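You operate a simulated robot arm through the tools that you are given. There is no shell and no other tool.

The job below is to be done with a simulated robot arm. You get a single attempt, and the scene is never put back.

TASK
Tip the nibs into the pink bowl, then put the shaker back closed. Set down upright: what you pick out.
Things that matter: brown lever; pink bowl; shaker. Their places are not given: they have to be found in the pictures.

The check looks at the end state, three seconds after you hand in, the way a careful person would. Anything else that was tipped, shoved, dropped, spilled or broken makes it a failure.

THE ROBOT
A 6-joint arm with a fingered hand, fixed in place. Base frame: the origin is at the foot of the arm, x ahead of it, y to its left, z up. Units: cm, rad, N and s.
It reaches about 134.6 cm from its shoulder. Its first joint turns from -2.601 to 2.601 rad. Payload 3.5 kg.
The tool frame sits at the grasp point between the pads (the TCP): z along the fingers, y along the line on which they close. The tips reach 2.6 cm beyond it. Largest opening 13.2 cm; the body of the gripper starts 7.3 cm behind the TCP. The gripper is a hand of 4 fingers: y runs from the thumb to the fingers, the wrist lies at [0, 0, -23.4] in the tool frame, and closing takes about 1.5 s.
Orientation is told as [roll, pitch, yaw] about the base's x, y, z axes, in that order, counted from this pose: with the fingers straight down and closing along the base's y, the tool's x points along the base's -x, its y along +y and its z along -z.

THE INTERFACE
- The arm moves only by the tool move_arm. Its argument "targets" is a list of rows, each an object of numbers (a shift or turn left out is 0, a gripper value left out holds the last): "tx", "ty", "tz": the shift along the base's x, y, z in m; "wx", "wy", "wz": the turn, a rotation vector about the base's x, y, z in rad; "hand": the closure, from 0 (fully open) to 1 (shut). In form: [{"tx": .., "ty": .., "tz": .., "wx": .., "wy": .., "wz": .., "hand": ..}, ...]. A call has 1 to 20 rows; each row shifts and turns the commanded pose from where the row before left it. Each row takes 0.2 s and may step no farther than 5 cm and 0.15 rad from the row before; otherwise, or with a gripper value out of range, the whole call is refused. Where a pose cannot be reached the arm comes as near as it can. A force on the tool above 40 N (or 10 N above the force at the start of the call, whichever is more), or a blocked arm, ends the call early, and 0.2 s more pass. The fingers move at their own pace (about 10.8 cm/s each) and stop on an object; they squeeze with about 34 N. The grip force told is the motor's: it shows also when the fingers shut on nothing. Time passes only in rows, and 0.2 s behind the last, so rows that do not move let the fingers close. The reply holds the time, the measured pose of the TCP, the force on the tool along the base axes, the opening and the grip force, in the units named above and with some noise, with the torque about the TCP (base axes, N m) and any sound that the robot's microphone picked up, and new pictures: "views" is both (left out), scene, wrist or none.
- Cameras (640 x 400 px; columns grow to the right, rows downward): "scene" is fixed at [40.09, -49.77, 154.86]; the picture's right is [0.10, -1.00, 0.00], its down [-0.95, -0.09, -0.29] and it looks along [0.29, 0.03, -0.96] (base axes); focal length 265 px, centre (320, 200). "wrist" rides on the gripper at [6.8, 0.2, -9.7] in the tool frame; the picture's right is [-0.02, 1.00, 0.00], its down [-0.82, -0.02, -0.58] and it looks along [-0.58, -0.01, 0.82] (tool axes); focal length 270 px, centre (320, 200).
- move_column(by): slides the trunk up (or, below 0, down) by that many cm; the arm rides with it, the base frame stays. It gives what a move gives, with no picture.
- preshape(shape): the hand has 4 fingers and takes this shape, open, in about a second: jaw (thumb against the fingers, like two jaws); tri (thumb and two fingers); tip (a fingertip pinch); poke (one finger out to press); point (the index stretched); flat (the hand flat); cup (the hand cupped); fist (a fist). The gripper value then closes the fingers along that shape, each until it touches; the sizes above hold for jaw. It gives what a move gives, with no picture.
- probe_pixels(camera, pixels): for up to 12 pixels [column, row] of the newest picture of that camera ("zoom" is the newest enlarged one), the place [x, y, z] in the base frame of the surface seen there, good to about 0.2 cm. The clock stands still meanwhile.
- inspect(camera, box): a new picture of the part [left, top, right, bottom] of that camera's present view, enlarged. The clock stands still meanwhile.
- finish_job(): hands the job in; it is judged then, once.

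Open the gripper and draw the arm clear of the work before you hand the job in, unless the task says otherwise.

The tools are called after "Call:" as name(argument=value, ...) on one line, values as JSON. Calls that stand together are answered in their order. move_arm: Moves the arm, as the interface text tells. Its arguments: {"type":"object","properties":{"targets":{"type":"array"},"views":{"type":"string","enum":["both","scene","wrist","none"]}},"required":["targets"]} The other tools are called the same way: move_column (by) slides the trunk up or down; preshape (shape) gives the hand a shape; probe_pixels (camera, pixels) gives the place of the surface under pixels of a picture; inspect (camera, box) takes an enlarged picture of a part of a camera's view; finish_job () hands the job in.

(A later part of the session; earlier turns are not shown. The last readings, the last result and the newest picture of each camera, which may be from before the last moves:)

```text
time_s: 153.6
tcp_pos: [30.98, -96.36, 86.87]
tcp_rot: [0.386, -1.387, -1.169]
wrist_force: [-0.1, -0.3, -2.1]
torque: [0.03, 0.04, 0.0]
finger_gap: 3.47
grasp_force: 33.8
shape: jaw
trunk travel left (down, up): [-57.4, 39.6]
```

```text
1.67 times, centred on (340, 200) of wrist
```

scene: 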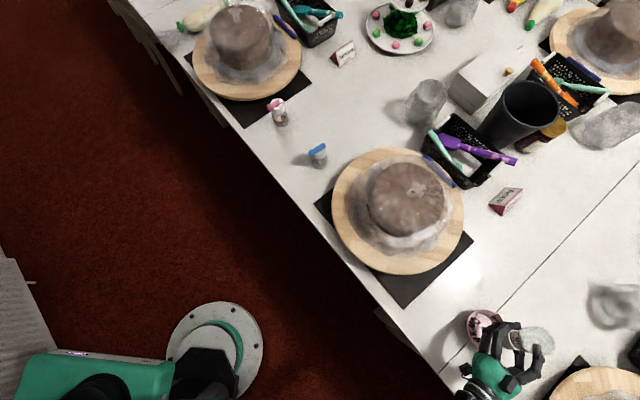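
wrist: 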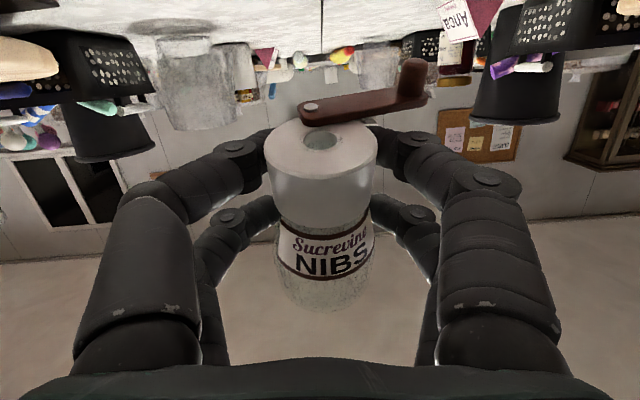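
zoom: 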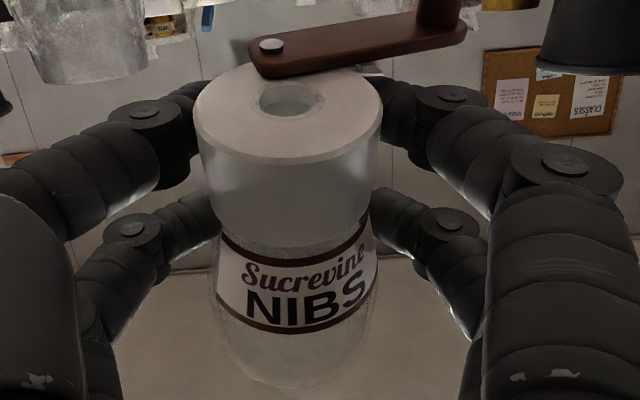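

The bottle is empty and no more nibs fall. I roll back to horizontal over the bowl, then raise the trunk and finish rolling upright.

Call:
move_arm(targets=[{"wx": 0.0984, "wy": -0.0967, "wz": -0.0238}, {"wx": 0.0984, "wy": -0.0967, "wz": -0.0238}, {"wx": 0.0984, "wy": -0.0967, "wz": -0.0238}, {"wx": 0.0984, "wy": -0.0967, "wz": -0.0238}, {"wx": 0.0984, "wy": -0.0967, "wz": -0.0238}, {"wx": 0.0984, "wy": -0.0967, "wz": -0.0238}, {"wx": 0.0984, "wy": -0.0967, "wz": -0.0238}, {"wx": 0.0984, "wy": -0.0967, "wz": -0.0238}, {"wx": 0.0984, "wy": -0.0967, "wz": -0.0238}, {"wx": 0.0984, "wy": -0.0967, "wz": -0.0238}, {"wx": 0.0984, "wy": -0.0967, "wz": -0.0238}, {"wx": 0.0984, "wy": -0.0967, "wz": -0.0238}, {"tx": 0}], views="none")

Call:
move_column(by=24.5)

Call:
move_arm(targets=[{"wx": 0.0984, "wy": -0.0967, "wz": -0.0238}, {"wx": 0.0984, "wy": -0.0967, "wz": -0.0238}, {"wx": 0.0984, "wy": -0.0967, "wz": -0.0238}, {"wx": 0.0984, "wy": -0.0967, "wz": -0.0238}, {"wx": 0.0984, "wy": -0.0967, "wz": -0.0238}, {"wx": 0.0984, "wy": -0.0967, "wz": -0.0238}, {"wx": 0.0984, "wy": -0.0967, "wz": -0.0238}, {"wx": 0.0984, "wy": -0.0967, "wz": -0.0238}, {"wx": 0.0984, "wy": -0.0967, "wz": -0.0238}, {"wx": 0.0984, "wy": -0.0967, "wz": -0.0238}, {"tx": 0}])

Call:
inspect(camera="scene", box=[430, 280, 560, 380])

```text
time_s: 156.4
tcp_pos: [30.91, -96.37, 87.01]
tcp_rot: [1.4, 0.178, -2.379]
wrist_force: [0.0, 0.1, -1.7]
torque: [0.02, -0.02, 0.0]
finger_gap: 3.45
grasp_force: 34.6
shape: jaw
trunk travel left (down, up): [-57.4, 39.6]
```

```text
time_s: 158.9
tcp_pos: [31.06, -96.4, 111.55]
tcp_rot: [1.401, 0.177, -2.377]
wrist_force: [-0.1, -0.8, -2.3]
torque: [0.06, -0.01, -0.02]
finger_gap: 3.45
grasp_force: 34.0
shape: jaw
trunk travel left (down, up): [-81.9, 15.1]
```

```text
time_s: 161.3
tcp_pos: [30.86, -96.29, 111.36]
tcp_rot: [-0.056, 1.4, 2.305]
wrist_force: [0.6, -0.4, -1.8]
torque: [-0.01, 0.0, -0.01]
finger_gap: 3.47
grasp_force: 33.9
shape: jaw
trunk travel left (down, up): [-81.9, 15.1]
```

scene: 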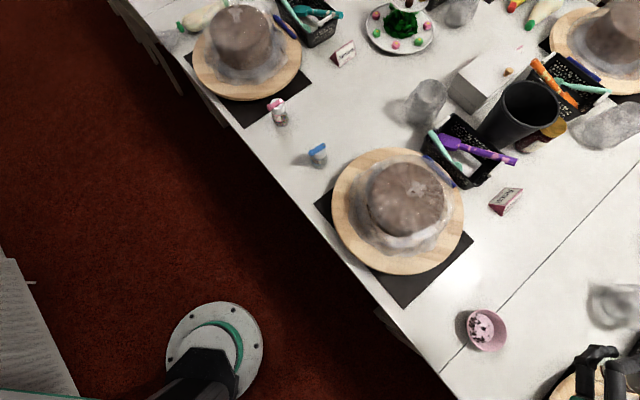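
wrist: 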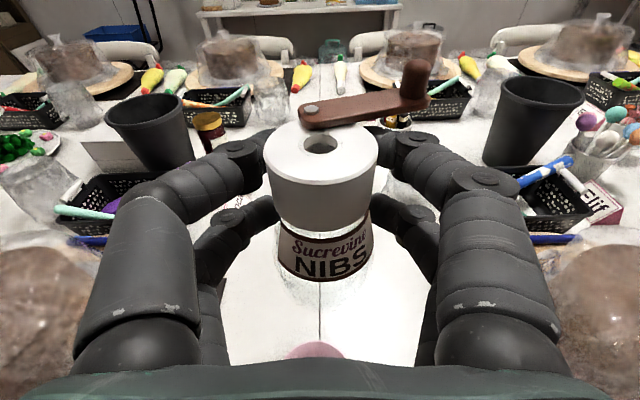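

```text
4.00 times, centred on (495, 330) of scene
```

zoom: 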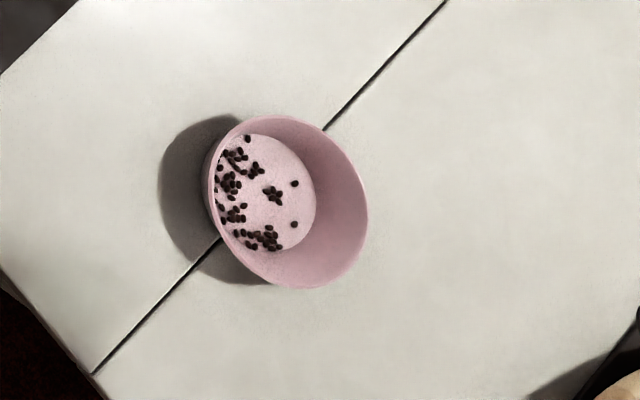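

All nibs are inside the bowl, none on the table, and the bottle is empty. I check how upright the shaker sits in the hand.

Call:
probe_pixels(camera="wrist", pixels=[[320, 220], [320, 185], [320, 165], [280, 145], [365, 150], [290, 185], [350, 185], [290, 215], [350, 215], [312, 107], [413, 68]])

```text
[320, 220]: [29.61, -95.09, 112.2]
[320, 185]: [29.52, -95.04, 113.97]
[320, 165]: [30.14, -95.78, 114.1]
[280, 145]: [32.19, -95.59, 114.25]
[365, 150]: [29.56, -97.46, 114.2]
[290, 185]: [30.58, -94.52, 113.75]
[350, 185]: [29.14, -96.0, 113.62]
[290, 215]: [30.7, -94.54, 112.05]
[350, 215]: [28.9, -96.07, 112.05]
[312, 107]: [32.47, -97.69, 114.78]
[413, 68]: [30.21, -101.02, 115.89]
```

The shaker is upright in the hand with its base 6.5 cm below the TCP. I carry it back over its original place.

Call:
move_arm(targets=[{"tx": 0.01179, "ty": 0.0123}, {"tx": 0.02063, "ty": 0.02153}, {"tx": 0.02947, "ty": 0.03076}, {"tx": 0.02947, "ty": 0.03076}, {"tx": 0.02947, "ty": 0.03076}, {"tx": 0.02947, "ty": 0.03076}, {"tx": 0.02947, "ty": 0.03076}, {"tx": 0.02947, "ty": 0.03076}, {"tx": 0.02947, "ty": 0.03076}, {"tx": 0.02947, "ty": 0.03076}, {"tx": 0.02947, "ty": 0.03076}, {"tx": 0.02947, "ty": 0.03076}, {"tx": 0.02947, "ty": 0.03076}, {"tx": 0.02947, "ty": 0.03076}, {"tx": 0.02947, "ty": 0.03076}, {"tx": 0.02947, "ty": 0.03076}, {"tx": 0.02947, "ty": 0.03076}, {"tx": 0.02947, "ty": 0.03076}, {"tx": 0.02063, "ty": 0.02153}, {"tx": 0.01179, "ty": 0.0123}], views="none")

Call:
move_column(by=-22)

Call:
move_arm(targets=[{"tx": 0}])

Call:
inspect(camera="scene", box=[240, 80, 340, 170])

Call:
probe_pixels(camera="wrist", pixels=[[320, 220], [320, 185], [320, 165], [280, 145], [365, 150], [290, 185], [350, 185]])

```text
time_s: 165.5
tcp_pos: [84.72, -40.37, 111.31]
tcp_rot: [-0.04, 1.4, 2.319]
wrist_force: [-0.8, 0.3, -1.9]
torque: [0.02, 0.01, 0.04]
finger_gap: 3.32
grasp_force: 34.0
shape: jaw
trunk travel left (down, up): [-81.9, 15.1]
```

```text
time_s: 167.8
tcp_pos: [84.53, -40.3, 89.48]
tcp_rot: [-0.044, 1.401, 2.318]
wrist_force: [-0.2, 0.3, -2.1]
torque: [0.02, 0.03, -0.01]
finger_gap: 3.31
grasp_force: 33.7
shape: jaw
trunk travel left (down, up): [-59.9, 37.1]
```

```text
time_s: 168.2
tcp_pos: [84.66, -40.41, 89.36]
tcp_rot: [-0.044, 1.401, 2.318]
wrist_force: [0.0, 0.2, -2.4]
torque: [-0.02, 0.02, 0.03]
finger_gap: 3.32
grasp_force: 33.4
shape: jaw
trunk travel left (down, up): [-59.9, 37.1]
```

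scene: 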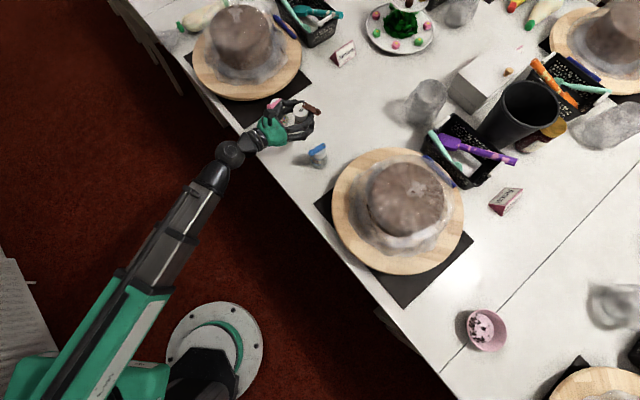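
wrist: 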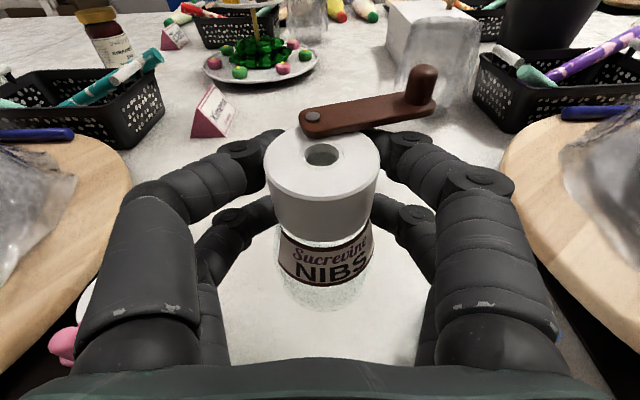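

```text
4.44 times, centred on (290, 125) of scene
```

zoom: 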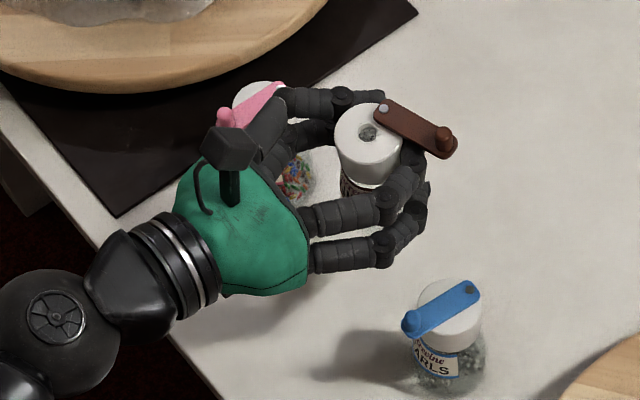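

```text
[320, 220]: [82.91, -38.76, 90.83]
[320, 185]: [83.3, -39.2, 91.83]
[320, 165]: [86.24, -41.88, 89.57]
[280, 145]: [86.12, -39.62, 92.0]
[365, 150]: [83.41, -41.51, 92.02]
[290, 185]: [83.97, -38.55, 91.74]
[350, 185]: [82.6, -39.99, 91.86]
```

The shaker hangs upright over its place (axis ≈(84.4,-40.2), base z≈82.6). I nudge to the original position and lower it gently.

Call:
move_arm(targets=[{"tx": 0.002, "ty": -0.0025}, {"tx": 0}], views="none")

Call:
move_column(by=-6.9)

Call:
move_column(by=-0.3)

Call:
move_column(by=-0.2)

Call:
move_arm(targets=[{"tx": 0}])

Call:
probe_pixels(camera="wrist", pixels=[[320, 220], [280, 145], [365, 150], [290, 185], [350, 185]])

```text
time_s: 168.8
tcp_pos: [84.78, -40.64, 89.37]
tcp_rot: [-0.043, 1.401, 2.316]
wrist_force: [0.3, -0.2, -1.0]
torque: [0.0, -0.03, 0.03]
finger_gap: 3.32
grasp_force: 33.4
shape: jaw
trunk travel left (down, up): [-59.9, 37.1]
```

```text
time_s: 169.9
tcp_pos: [84.72, -40.75, 82.54]
tcp_rot: [-0.045, 1.399, 2.318]
wrist_force: [-0.8, -0.3, -1.9]
torque: [-0.01, -0.01, -0.01]
finger_gap: 3.31
grasp_force: 34.4
shape: jaw
trunk travel left (down, up): [-53.0, 44.0]
```

```text
time_s: 170.4
tcp_pos: [84.86, -40.73, 82.22]
tcp_rot: [-0.043, 1.401, 2.316]
wrist_force: [0.1, 0.5, -1.9]
torque: [0.01, -0.03, 0.02]
finger_gap: 3.3
grasp_force: 34.0
shape: jaw
trunk travel left (down, up): [-52.7, 44.3]
```

```text
time_s: 171.0
tcp_pos: [84.78, -40.62, 81.91]
tcp_rot: [-0.043, 1.399, 2.318]
wrist_force: [-0.5, -0.3, -0.9]
torque: [-0.02, 0.0, -0.02]
finger_gap: 3.31
grasp_force: 33.9
shape: jaw
trunk travel left (down, up): [-52.5, 44.5]
```

```text
time_s: 171.4
tcp_pos: [84.76, -40.67, 82.14]
tcp_rot: [-0.044, 1.4, 2.318]
wrist_force: [-0.1, 0.0, -2.0]
torque: [-0.04, 0.01, 0.03]
finger_gap: 3.31
grasp_force: 33.9
shape: jaw
trunk travel left (down, up): [-52.5, 44.5]
```

scene: 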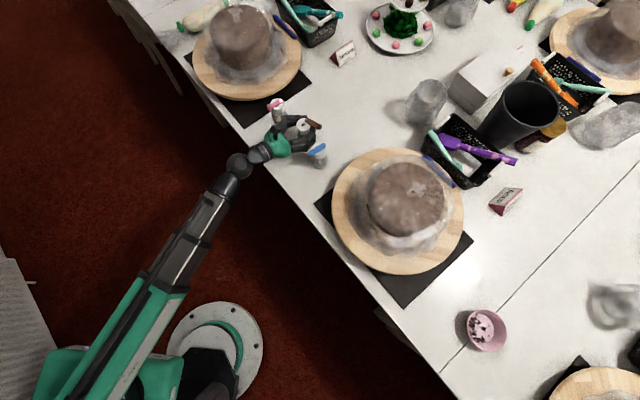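
wrist: 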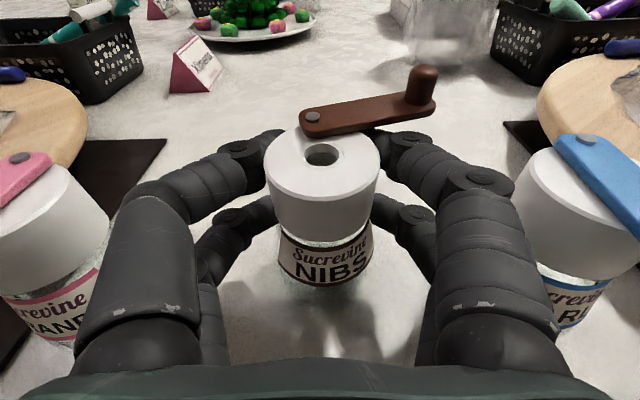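

```text
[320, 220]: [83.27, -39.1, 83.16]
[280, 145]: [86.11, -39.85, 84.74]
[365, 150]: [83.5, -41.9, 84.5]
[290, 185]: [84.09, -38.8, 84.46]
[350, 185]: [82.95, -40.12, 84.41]
```

The cap is at 84.5, so about 0.2 cm remains. I lower in 0.1–0.15 cm steps until the weight is off.

Call:
move_column(by=-0.15)

Call:
move_column(by=-0.1)

```text
time_s: 171.9
tcp_pos: [84.88, -40.46, 81.93]
tcp_rot: [-0.042, 1.4, 2.319]
wrist_force: [0.1, -1.0, 3.7]
torque: [0.04, 0.04, 0.02]
finger_gap: 3.33
grasp_force: 34.0
shape: jaw
trunk travel left (down, up): [-52.4, 44.6]
```

```text
time_s: 172.4
tcp_pos: [84.76, -40.6, 81.94]
tcp_rot: [-0.043, 1.399, 2.319]
wrist_force: [1.0, -0.9, 7.1]
torque: [0.04, 0.06, -0.03]
finger_gap: 3.33
grasp_force: 33.8
shape: jaw
trunk travel left (down, up): [-52.3, 44.7]
```

Contact made (+7 N). I relieve slightly by 0.1 cm and open the fingers slowly.

Call:
move_column(by=0.1)

Call:
move_arm(targets=[{"hand": 0.7}, {"hand": 0.66}, {"hand": 0.62}, {"hand": 0.56}, {"hand": 0.5}, {"hand": 0.45}, {"hand": 0.4}, {"hand": 0.4}])

Call:
inspect(camera="scene", box=[250, 90, 340, 170])

```text
time_s: 172.9
tcp_pos: [84.94, -40.66, 81.79]
tcp_rot: [-0.044, 1.4, 2.316]
wrist_force: [0.3, 0.8, 0.0]
torque: [0.05, 0.06, -0.03]
finger_gap: 3.28
grasp_force: 33.8
shape: jaw
trunk travel left (down, up): [-52.4, 44.6]
```

```text
time_s: 174.7
tcp_pos: [84.76, -40.71, 81.84]
tcp_rot: [-0.044, 1.399, 2.318]
wrist_force: [-0.4, -0.3, -0.4]
torque: [-0.02, -0.01, -0.01]
finger_gap: 7.84
grasp_force: 0.0
shape: jaw
trunk travel left (down, up): [-52.4, 44.6]
```

scene: 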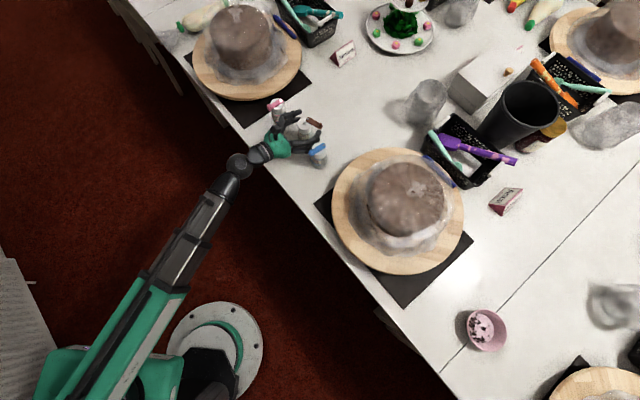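
wrist: 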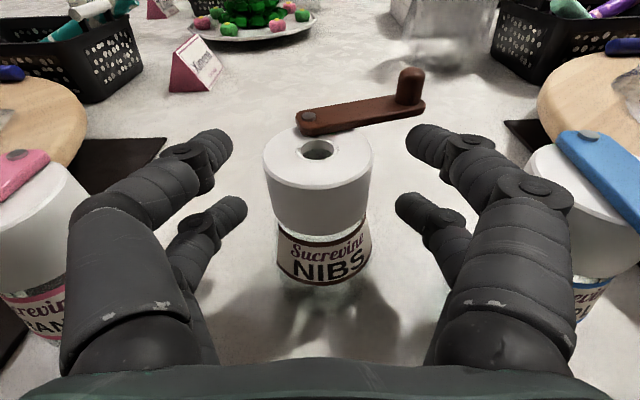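

```text
5.00 times, centred on (295, 130) of scene
```

zoom: 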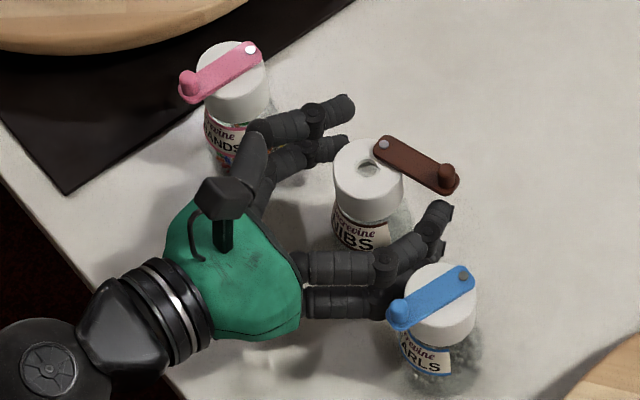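

The shaker stands upright at its place. I retreat straight back and raise the trunk so I can turn the hand downward for closing the lever.

Call:
move_arm(targets=[{"tx": -0.0115, "ty": 0.0114}, {"tx": -0.0115, "ty": 0.0114}, {"tx": -0.0115, "ty": 0.0114}, {"tx": -0.0115, "ty": 0.0114}, {"tx": -0.0115, "ty": 0.0114}, {"tx": -0.0115, "ty": 0.0114}, {"tx": -0.0115, "ty": 0.0114}, {"tx": -0.0115, "ty": 0.0114}, {"tx": -0.0115, "ty": 0.0114}, {"tx": 0}], views="none")

Call:
move_column(by=38)

Call:
move_arm(targets=[{"tx": 0}])

Call:
inspect(camera="scene", box=[260, 90, 340, 170])

Call:
probe_pixels(camera="zoom", pixels=[[337, 167]])

```text
time_s: 176.9
tcp_pos: [74.51, -30.32, 81.77]
tcp_rot: [-0.047, 1.401, 2.316]
wrist_force: [0.1, 0.4, -0.1]
torque: [-0.01, 0.0, 0.02]
finger_gap: 7.85
grasp_force: 0.1
shape: jaw
trunk travel left (down, up): [-52.4, 44.6]
```

```text
time_s: 180.6
tcp_pos: [74.43, -30.5, 119.68]
tcp_rot: [-0.043, 1.4, 2.317]
wrist_force: [-0.5, -0.7, -0.1]
torque: [-0.01, -0.04, 0.0]
finger_gap: 7.86
grasp_force: 0.1
shape: jaw
trunk travel left (down, up): [-90.4, 6.6]
```

```text
time_s: 181.0
tcp_pos: [74.6, -30.43, 119.93]
tcp_rot: [-0.043, 1.4, 2.318]
wrist_force: [0.0, -0.3, 0.3]
torque: [-0.01, -0.03, -0.01]
finger_gap: 7.87
grasp_force: 0.0
shape: jaw
trunk travel left (down, up): [-90.4, 6.6]
```

scene: 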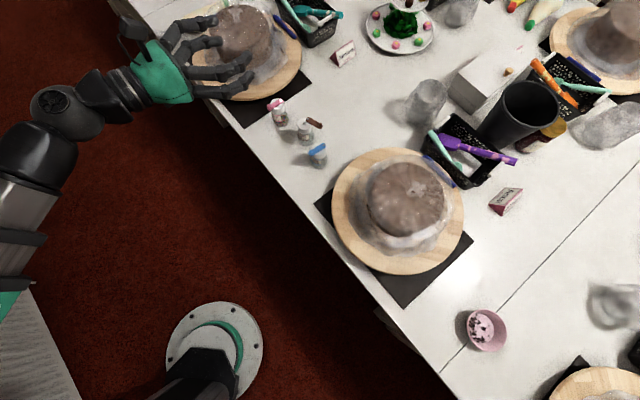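
wrist: 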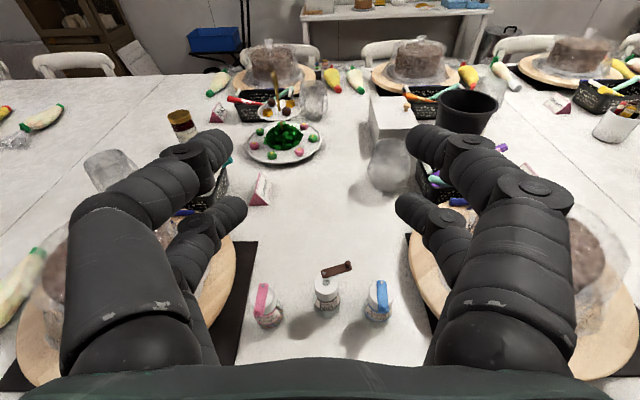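

```text
5.00 times, centred on (300, 130) of scene
```

zoom: 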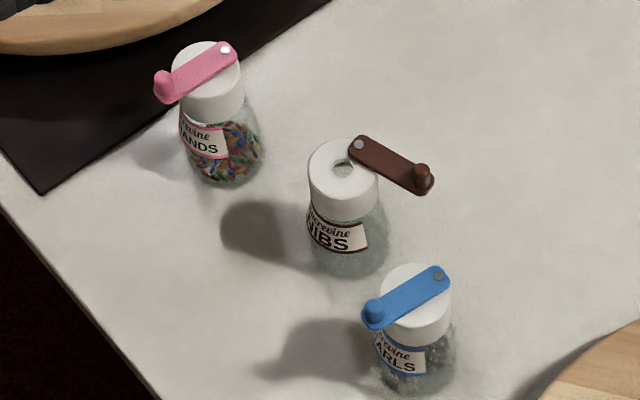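

```text
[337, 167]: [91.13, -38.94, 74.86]
```

The empty shaker stands upright in line with its neighbours. I measure the rivet, knob and cap for closing the lever.

Call:
probe_pixels(camera="zoom", pixels=[[359, 145], [421, 172], [428, 188], [390, 165], [343, 166], [330, 145], [312, 175], [340, 195], [376, 300], [430, 275], [170, 78], [225, 50]])

```text
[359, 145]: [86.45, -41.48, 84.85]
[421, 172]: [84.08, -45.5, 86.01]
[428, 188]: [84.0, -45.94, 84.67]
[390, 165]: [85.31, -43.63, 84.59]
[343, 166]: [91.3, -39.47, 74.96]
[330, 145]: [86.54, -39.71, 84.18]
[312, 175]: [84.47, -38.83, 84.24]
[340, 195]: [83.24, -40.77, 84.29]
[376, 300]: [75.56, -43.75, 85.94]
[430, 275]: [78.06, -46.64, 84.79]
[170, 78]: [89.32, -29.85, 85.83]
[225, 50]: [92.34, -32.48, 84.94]
```

Rivet (86.45,-41.5), knob (84.1,-45.5), so the lever points at 239° and is closed at ~146° (over the hole). I pitch the hand down to vertical, rotating about the wrist, over the free floor side, and shut the fingers.

Call:
move_arm(targets=[{"tx": -0.00555, "ty": 0.0055, "tz": -0.03179, "wx": 0.0985, "wy": 0.0995}, {"tx": -0.00865, "ty": 0.00856, "tz": -0.03039, "wx": 0.0985, "wy": 0.0995}, {"tx": -0.01157, "ty": 0.01146, "tz": -0.02839, "wx": 0.0985, "wy": 0.0995}, {"tx": -0.01428, "ty": 0.01414, "tz": -0.02586, "wx": 0.0985, "wy": 0.0995}, {"tx": -0.0167, "ty": 0.01654, "tz": -0.02276, "wx": 0.0985, "wy": 0.0995}, {"tx": -0.01879, "ty": 0.01861, "tz": -0.01931, "wx": 0.0985, "wy": 0.0995}, {"tx": -0.02051, "ty": 0.02032, "tz": -0.0154, "wx": 0.0985, "wy": 0.0995}, {"tx": -0.02185, "ty": 0.02164, "tz": -0.01123, "wx": 0.0985, "wy": 0.0995}, {"tx": -0.02276, "ty": 0.02255, "tz": -0.00681, "wx": 0.0985, "wy": 0.0995}, {"tx": -0.02319, "ty": 0.02297, "tz": -0.00229, "wx": 0.0985, "wy": 0.0995}, {"hand": 1}, {"hand": 1}, {"hand": 1}, {"hand": 1}, {"hand": 1}])

```text
time_s: 184.2
tcp_pos: [58.12, -14.13, 100.54]
tcp_rot: [-0.001, 0.0, 2.353]
wrist_force: [0.0, -0.4, -0.3]
torque: [0.0, 0.03, 0.02]
finger_gap: 0.02
grasp_force: 33.8
shape: jaw
trunk travel left (down, up): [-90.4, 6.6]
```

scene: 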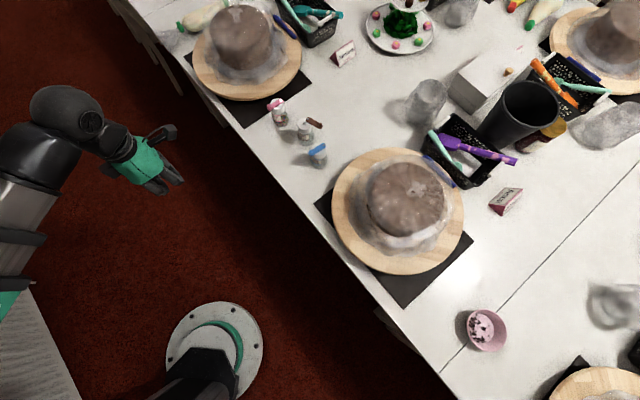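
wrist: 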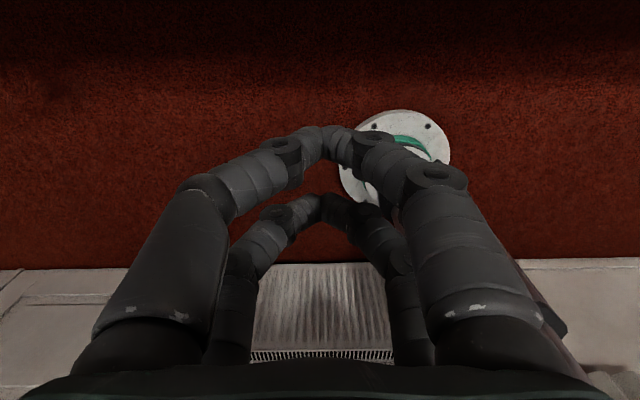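

Hand is vertical and shut. I move over the shaker with yaw turning to about -2.2, staying high.

Call:
move_arm(targets=[{"tx": 0.02246, "ty": -0.02867, "wz": 0.144}, {"tx": 0.02246, "ty": -0.02867, "wz": 0.144}, {"tx": 0.02246, "ty": -0.02867, "wz": 0.144}, {"tx": 0.02246, "ty": -0.02867, "wz": 0.144}, {"tx": 0.02246, "ty": -0.02867, "wz": 0.144}, {"tx": 0.02246, "ty": -0.02867, "wz": 0.144}, {"tx": 0.02246, "ty": -0.02867, "wz": 0.144}, {"tx": 0.02246, "ty": -0.02867, "wz": 0.144}, {"tx": 0.02246, "ty": -0.02867, "wz": 0.144}, {"tx": 0.02246, "ty": -0.02867, "wz": 0.144}, {"tx": 0.02246, "ty": -0.02867, "wz": 0.144}, {"tx": 0.02246, "ty": -0.02867, "wz": 0.144}, {"tx": 0}])

Call:
inspect(camera="wrist", box=[180, 20, 460, 220])

```text
time_s: 187.0
tcp_pos: [85.09, -48.62, 100.42]
tcp_rot: [-0.001, 0.0, -2.198]
wrist_force: [0.3, -0.4, 0.7]
torque: [0.0, -0.01, 0.01]
finger_gap: 0.02
grasp_force: 33.5
shape: jaw
trunk travel left (down, up): [-90.4, 6.6]
```

scene: 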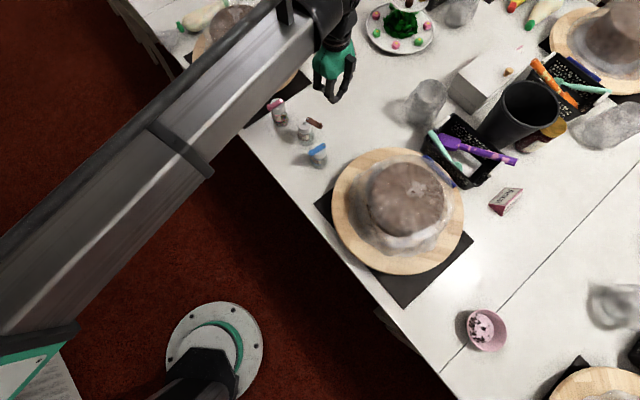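
wrist: 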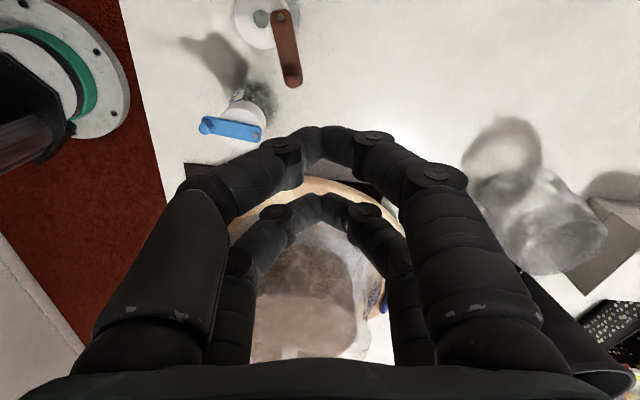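

```text
2.00 times, centred on (320, 120) of wrist
```

zoom: 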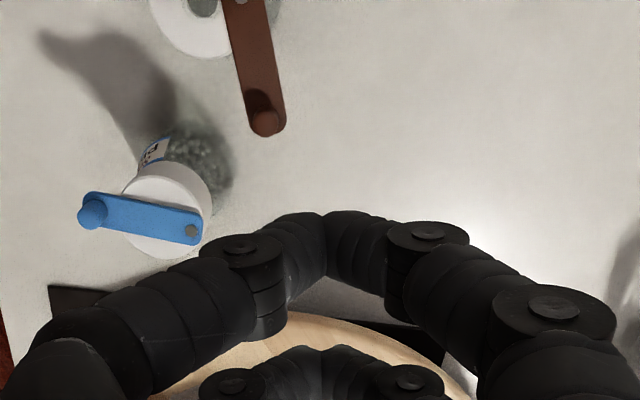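

Good view: rivet at top, knob at zoom (265,122), fingers to its right/below. I lower the trunk 13.3 cm so the tips reach knob height to the right of it.

Call:
move_column(by=-9)

Call:
move_column(by=-4.3)

Call:
move_arm(targets=[{"tx": 0}])

Call:
inspect(camera="wrist", box=[180, 20, 460, 220])

Call:
probe_pixels(camera="zoom", pixels=[[325, 222], [300, 235], [345, 225]])

```text
time_s: 188.2
tcp_pos: [85.17, -48.52, 91.6]
tcp_rot: [-0.001, 0.0, -2.201]
wrist_force: [0.1, 0.7, -0.2]
torque: [0.0, -0.01, 0.02]
finger_gap: 0.0
grasp_force: 33.7
shape: jaw
trunk travel left (down, up): [-81.4, 15.6]
```

```text
time_s: 189.1
tcp_pos: [85.02, -48.57, 87.21]
tcp_rot: [0.001, 0.0, -2.201]
wrist_force: [0.5, 0.6, 0.2]
torque: [-0.07, 0.01, -0.02]
finger_gap: 0.0
grasp_force: 34.0
shape: jaw
trunk travel left (down, up): [-77.1, 19.9]
```

```text
time_s: 189.5
tcp_pos: [85.12, -48.5, 87.12]
tcp_rot: [0.001, 0.0, -2.2]
wrist_force: [-0.9, -1.1, -0.2]
torque: [-0.02, -0.02, 0.01]
finger_gap: 0.0
grasp_force: 34.6
shape: jaw
trunk travel left (down, up): [-77.1, 19.9]
```

scene: 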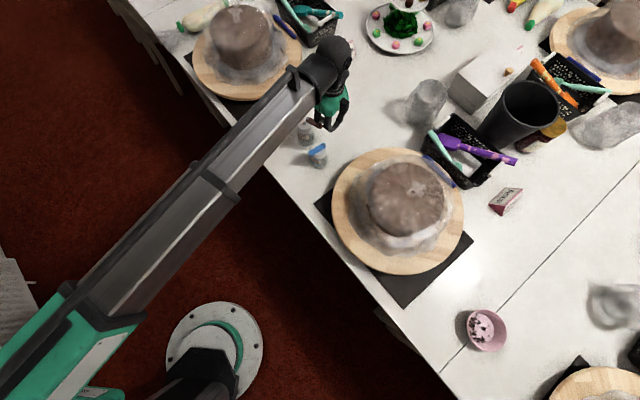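
wrist: 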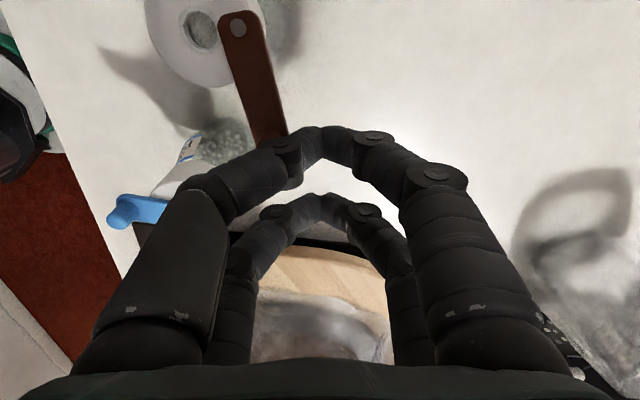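

```text
2.00 times, centred on (320, 120) of wrist
```

zoom: 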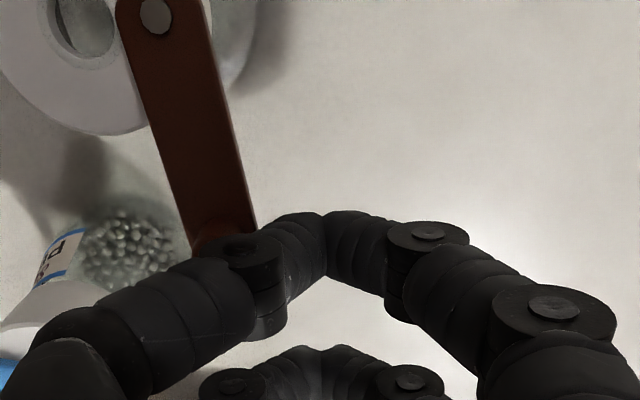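

```text
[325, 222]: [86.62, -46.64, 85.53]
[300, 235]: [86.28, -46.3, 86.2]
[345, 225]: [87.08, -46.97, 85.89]
```

In this orientation the sloped finger would press down on the knob. Better to push with the flat front face and turn the hand along with the lever: I raise, turn the yaw to -0.54 and place the hand behind the knob.

Call:
move_column(by=6)

Call:
move_arm(targets=[{"tx": 0.0015, "ty": 0.0012, "wz": 0.1383}, {"tx": 0.0015, "ty": 0.0012, "wz": 0.1383}, {"tx": 0.0015, "ty": 0.0012, "wz": 0.1383}, {"tx": 0.0015, "ty": 0.0012, "wz": 0.1383}, {"tx": 0.0015, "ty": 0.0012, "wz": 0.1383}, {"tx": 0.0015, "ty": 0.0012, "wz": 0.1383}, {"tx": 0.0015, "ty": 0.0012, "wz": 0.1383}, {"tx": 0.0015, "ty": 0.0012, "wz": 0.1383}, {"tx": 0.0015, "ty": 0.0012, "wz": 0.1383}, {"tx": 0.0015, "ty": 0.0012, "wz": 0.1383}, {"tx": 0.0015, "ty": 0.001, "wz": 0.1383}, {"tx": 0.0015, "ty": 0.001, "wz": 0.1383}, {"tx": 0}])

Call:
inspect(camera="wrist", box=[180, 20, 460, 220])

```text
time_s: 190.5
tcp_pos: [85.12, -48.61, 93.16]
tcp_rot: [-0.002, -0.001, -2.202]
wrist_force: [-0.6, -0.2, 0.7]
torque: [-0.01, -0.01, -0.02]
finger_gap: 0.02
grasp_force: 34.0
shape: jaw
trunk travel left (down, up): [-83.1, 13.9]
```

```text
time_s: 193.3
tcp_pos: [86.88, -47.16, 93.22]
tcp_rot: [0.0, 0.002, -0.539]
wrist_force: [1.3, 0.1, -0.5]
torque: [0.01, 0.05, 0.0]
finger_gap: 0.0
grasp_force: 34.3
shape: jaw
trunk travel left (down, up): [-83.1, 13.9]
```

scene: 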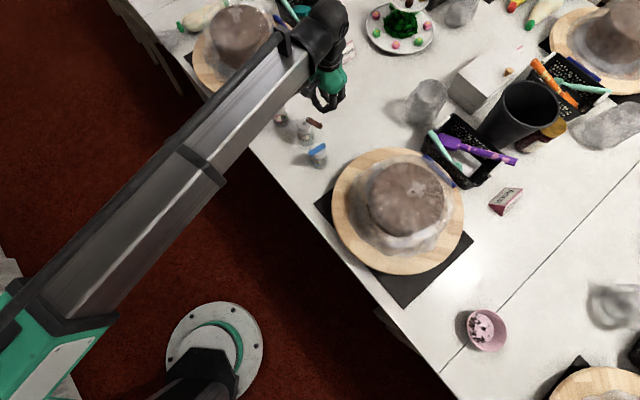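
wrist: 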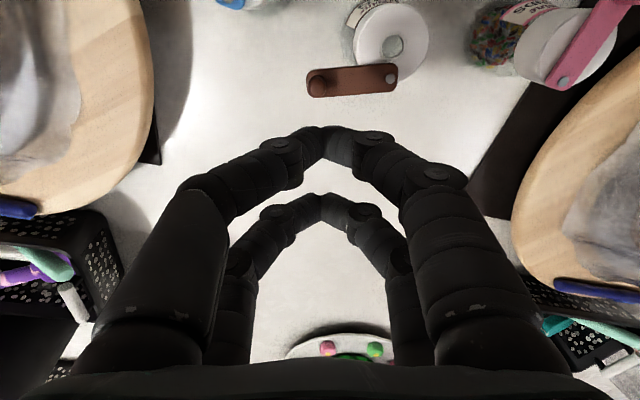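

```text
2.00 times, centred on (320, 120) of wrist
```

zoom: 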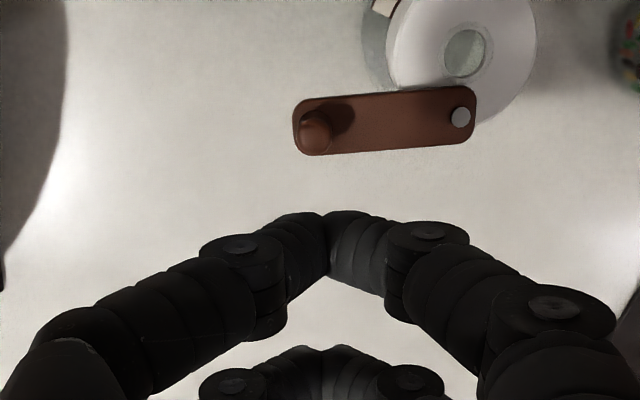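

Ideal: the lever lies crosswise in view with the knob at zoom (315,135) directly ahead of the fingertips (328,215). I lower to knob height.

Call:
move_column(by=-6.1)

Call:
move_arm(targets=[{"tx": 0}], views="wrist")

Call:
inspect(camera="wrist", box=[180, 20, 460, 220])

Call:
probe_pixels(camera="wrist", pixels=[[325, 132], [318, 80], [395, 70], [318, 110]])

```text
time_s: 194.3
tcp_pos: [86.79, -47.12, 87.1]
tcp_rot: [0.001, 0.0, -0.542]
wrist_force: [0.5, 0.5, 0.0]
torque: [-0.02, 0.0, 0.01]
finger_gap: 0.0
grasp_force: 34.3
shape: jaw
trunk travel left (down, up): [-77.0, 20.0]
```

```text
time_s: 194.7
tcp_pos: [86.82, -47.21, 87.08]
tcp_rot: [0.0, 0.0, -0.543]
wrist_force: [0.2, 0.2, 0.3]
torque: [0.02, -0.05, -0.02]
finger_gap: 0.0
grasp_force: 33.6
shape: jaw
trunk travel left (down, up): [-77.0, 20.0]
```

wrist: 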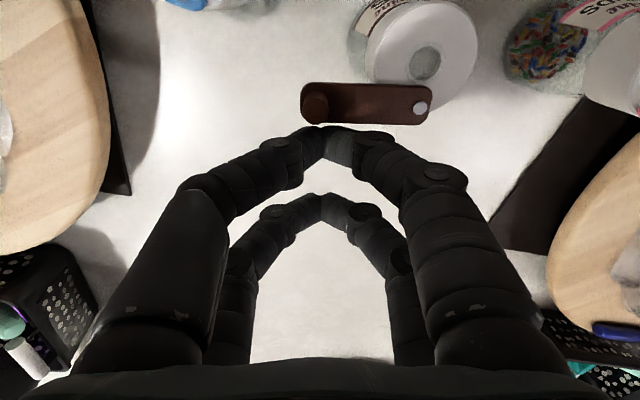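

```text
2.00 times, centred on (320, 120) of wrist
```

zoom: 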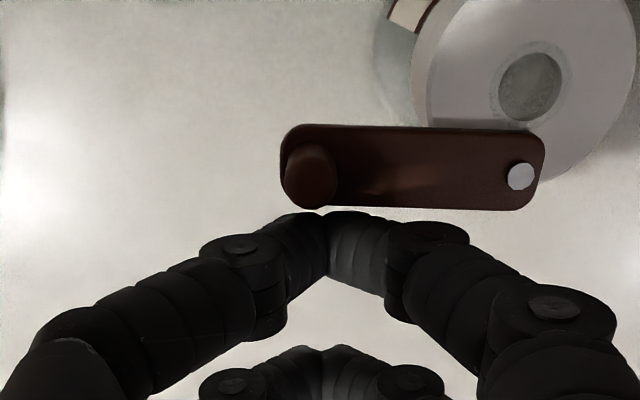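

```text
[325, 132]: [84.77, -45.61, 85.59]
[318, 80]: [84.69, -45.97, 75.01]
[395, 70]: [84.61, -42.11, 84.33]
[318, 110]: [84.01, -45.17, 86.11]
```

Tip and knob are almost touching. I now swing hand and lever together clockwise about the rivet, 0.6 rad first.

Call:
move_arm(targets=[{"tx": -0.00572, "ty": -8e-05, "wz": -0.1}, {"tx": -0.00569, "ty": 0.00048, "wz": -0.1}, {"tx": -0.00562, "ty": 0.00106, "wz": -0.1}, {"tx": -0.00549, "ty": 0.00161, "wz": -0.1}, {"tx": -0.0053, "ty": 0.00215, "wz": -0.1}, {"tx": -0.00506, "ty": 0.00267, "wz": -0.1}, {"tx": 0}])

Call:
inspect(camera="wrist", box=[180, 20, 460, 220])

```text
time_s: 196.3
tcp_pos: [83.46, -46.41, 87.08]
tcp_rot: [-0.001, 0.0, -1.145]
wrist_force: [0.9, -1.3, 0.4]
torque: [0.01, 0.02, -0.01]
finger_gap: 0.02
grasp_force: 34.1
shape: jaw
trunk travel left (down, up): [-77.0, 20.0]
```

scene: 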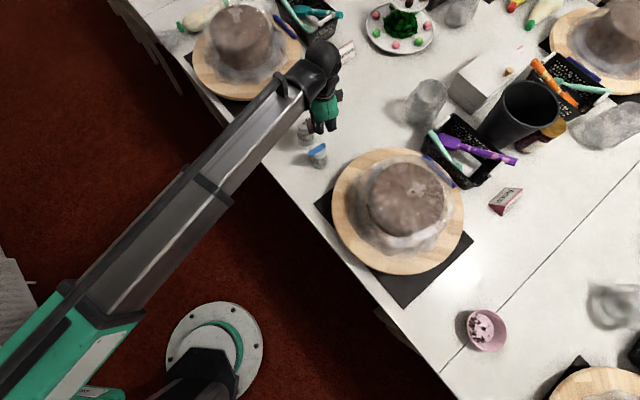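
wrist: 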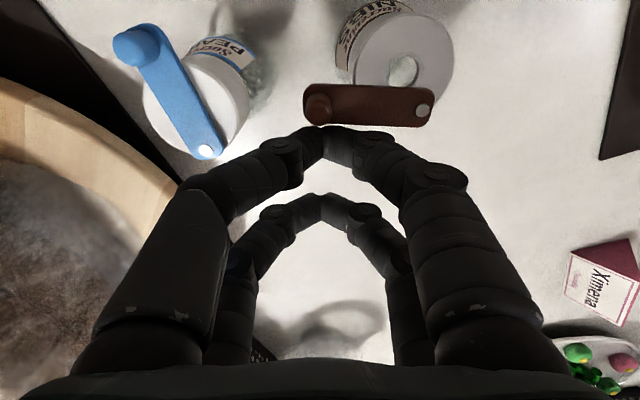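

```text
2.00 times, centred on (320, 120) of wrist
```

zoom: 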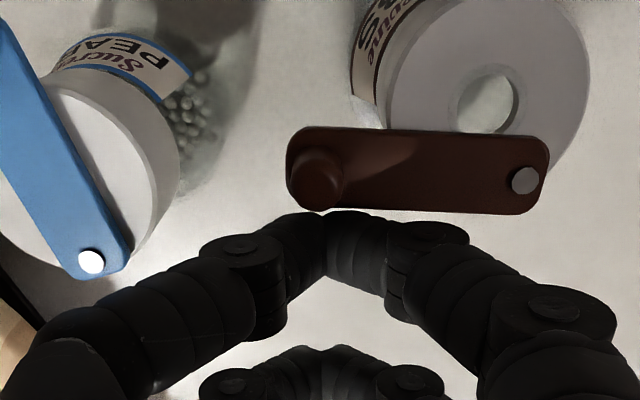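

The lever follows nicely. Blue's shaker is close to the left finger, so I check the finger's height there before continuing.

Call:
probe_pixels(camera="wrist", pixels=[[285, 148], [255, 165], [225, 185], [205, 195], [190, 240], [205, 152], [140, 45], [295, 215], [270, 235], [240, 265], [205, 110]])

```text
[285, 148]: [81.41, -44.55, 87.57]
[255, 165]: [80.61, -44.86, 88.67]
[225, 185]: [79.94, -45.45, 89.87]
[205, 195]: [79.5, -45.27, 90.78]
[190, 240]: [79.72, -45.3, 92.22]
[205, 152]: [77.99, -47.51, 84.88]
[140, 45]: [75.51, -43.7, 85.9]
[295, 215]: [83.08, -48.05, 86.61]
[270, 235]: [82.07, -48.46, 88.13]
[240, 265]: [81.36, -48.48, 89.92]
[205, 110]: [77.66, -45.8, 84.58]
```

The finger there is at z≥88, well above blue's lever (84.9). I continue the arc by 0.7 rad.

Call:
move_arm(targets=[{"tx": -0.00476, "ty": 0.00315, "wz": -0.1}, {"tx": -0.00443, "ty": 0.00363, "wz": -0.1}, {"tx": -0.00404, "ty": 0.00404, "wz": -0.1}, {"tx": -0.00362, "ty": 0.00443, "wz": -0.1}, {"tx": -0.00316, "ty": 0.00477, "wz": -0.1}, {"tx": -0.00267, "ty": 0.00505, "wz": -0.1}, {"tx": -0.00215, "ty": 0.0053, "wz": -0.1}, {"tx": 0}])

Call:
inspect(camera="wrist", box=[180, 20, 460, 220])

Call:
probe_pixels(camera="zoom", pixels=[[320, 180], [522, 180], [325, 215], [480, 105], [450, 60]])

```text
time_s: 198.1
tcp_pos: [81.12, -43.32, 87.11]
tcp_rot: [0.0, 0.0, -1.844]
wrist_force: [0.1, 0.8, 0.5]
torque: [-0.01, -0.01, -0.01]
finger_gap: 0.0
grasp_force: 33.6
shape: jaw
trunk travel left (down, up): [-77.0, 20.0]
```

scene: 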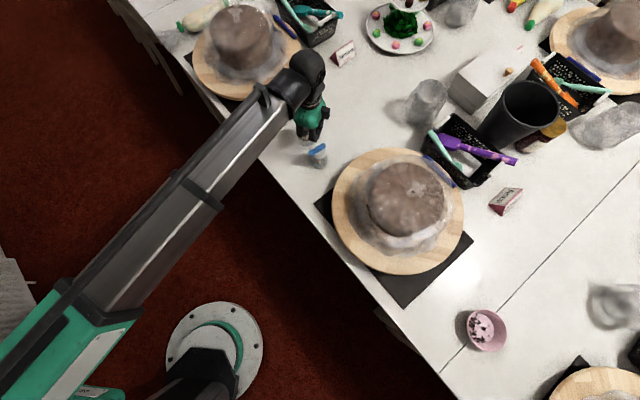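
wrist: 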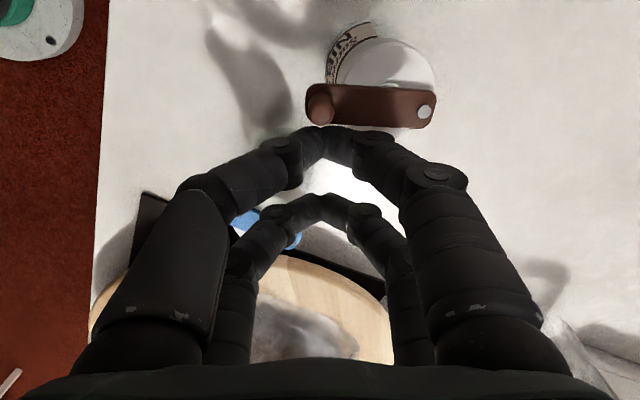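

```text
2.00 times, centred on (320, 120) of wrist
```

zoom: 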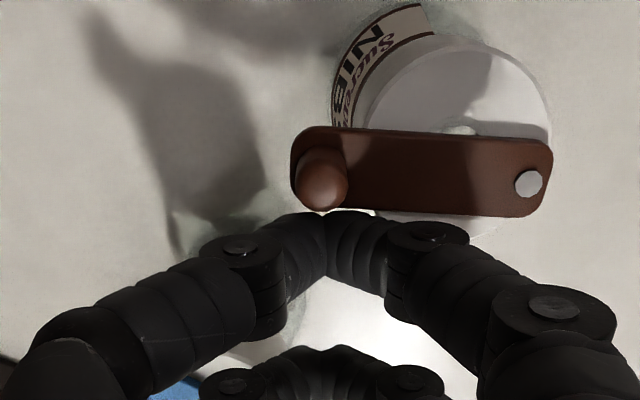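

```text
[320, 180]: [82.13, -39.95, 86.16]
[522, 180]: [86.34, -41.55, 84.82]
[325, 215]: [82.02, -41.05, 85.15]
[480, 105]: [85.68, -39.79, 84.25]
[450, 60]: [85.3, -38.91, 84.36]
```

The lever is at ~159°, the hole nearly covered (sliver at zoom (470,130)). I push a further ~0.2 rad, then check.

Call:
move_arm(targets=[{"tx": -0.0008, "ty": 0.00275, "wz": -0.05}, {"tx": -0.0008, "ty": 0.00275, "wz": -0.05}, {"tx": -0.0005, "ty": 0.0028, "wz": -0.05}, {"tx": -0.0005, "ty": 0.0028, "wz": -0.05}, {"tx": 0}], views="wrist")

Call:
inspect(camera="wrist", box=[180, 20, 460, 220])

Call:
probe_pixels(camera="zoom", pixels=[[320, 180], [525, 182], [325, 215], [480, 105], [460, 45], [395, 220], [470, 230], [555, 150], [370, 110]])

```text
time_s: 199.3
tcp_pos: [80.91, -42.32, 87.06]
tcp_rot: [-0.001, 0.001, -2.042]
wrist_force: [0.0, -0.4, 0.6]
torque: [0.0, -0.01, -0.03]
finger_gap: 0.0
grasp_force: 34.2
shape: jaw
trunk travel left (down, up): [-77.0, 20.0]
```

wrist: 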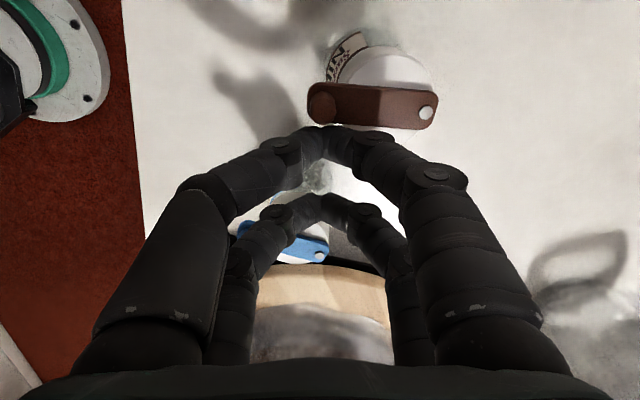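

```text
2.00 times, centred on (320, 120) of wrist
```

zoom: 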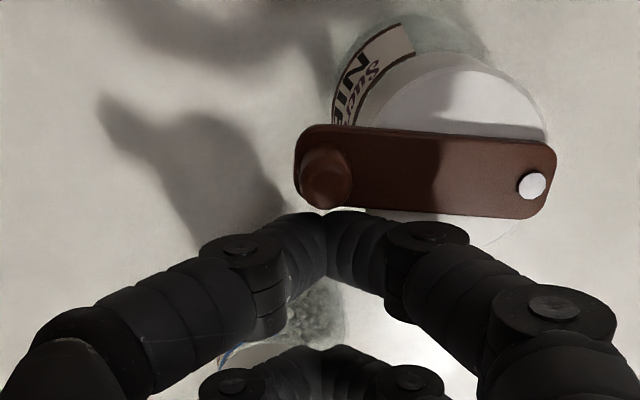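

```text
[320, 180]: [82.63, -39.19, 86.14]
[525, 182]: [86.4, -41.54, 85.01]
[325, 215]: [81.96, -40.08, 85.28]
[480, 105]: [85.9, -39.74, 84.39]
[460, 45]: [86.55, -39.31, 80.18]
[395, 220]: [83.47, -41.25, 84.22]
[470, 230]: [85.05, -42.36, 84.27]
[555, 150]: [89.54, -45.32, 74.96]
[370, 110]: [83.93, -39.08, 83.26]
```

Hole covered; lever at ~148°, the closed line through the cap centre is ~146°. I nudge 0.035 rad more, then back the fingers away and raise to inspect.

Call:
move_arm(targets=[{"tx": -0.0001, "ty": 0.001, "wz": -0.017}, {"tx": -0.0001, "ty": 0.001, "wz": -0.017}, {"tx": 0}, {"tx": -0.0046, "ty": -0.0089}, {"tx": -0.0046, "ty": -0.0089}], views="none")

Call:
move_column(by=13)

Call:
move_arm(targets=[{"tx": 0}])

Call:
inspect(camera="wrist", box=[240, 0, 440, 130])

Call:
probe_pixels(camera="wrist", pixels=[[320, 50]])

```text
time_s: 200.5
tcp_pos: [79.85, -43.84, 87.17]
tcp_rot: [0.0, 0.0, -2.076]
wrist_force: [-0.1, -0.1, 0.1]
torque: [0.04, 0.0, -0.02]
finger_gap: 0.01
grasp_force: 33.9
shape: jaw
trunk travel left (down, up): [-77.0, 20.0]
```

```text
time_s: 202.1
tcp_pos: [79.89, -43.83, 100.05]
tcp_rot: [0.001, 0.0, -2.074]
wrist_force: [-0.1, -0.2, -0.4]
torque: [-0.02, 0.03, 0.0]
finger_gap: 0.0
grasp_force: 34.1
shape: jaw
trunk travel left (down, up): [-90.0, 7.0]
```

```text
time_s: 202.5
tcp_pos: [79.97, -43.76, 100.12]
tcp_rot: [0.0, -0.001, -2.075]
wrist_force: [0.3, -0.6, 0.2]
torque: [0.0, -0.03, 0.02]
finger_gap: 0.0
grasp_force: 34.2
shape: jaw
trunk travel left (down, up): [-90.0, 7.0]
```

scene: 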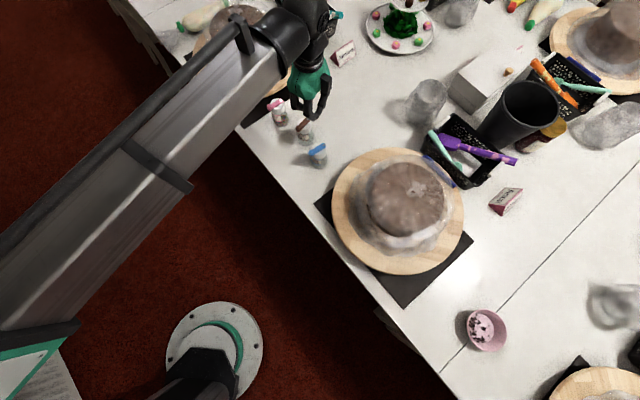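
wrist: 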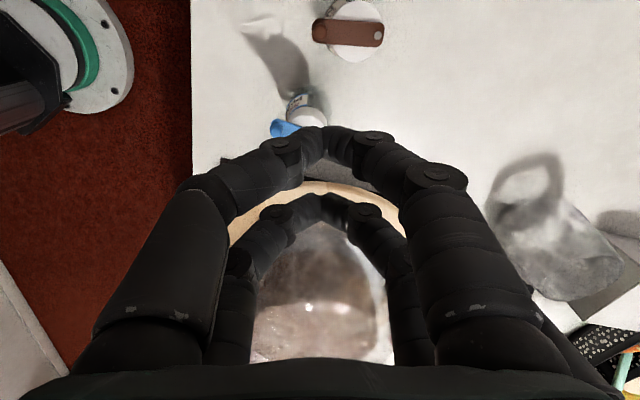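

```text
3.08 times, centred on (340, 65) of wrist
```

zoom: 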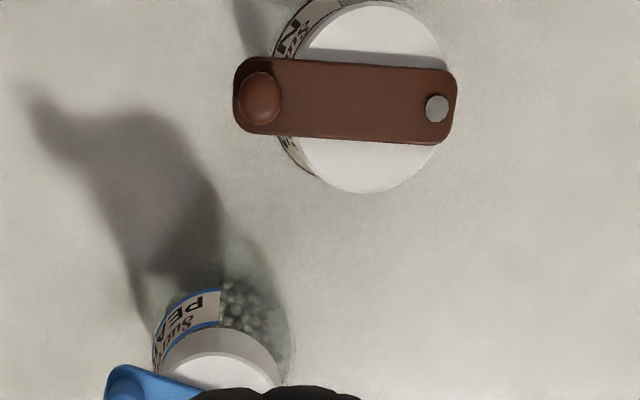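

```text
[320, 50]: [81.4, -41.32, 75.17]
```

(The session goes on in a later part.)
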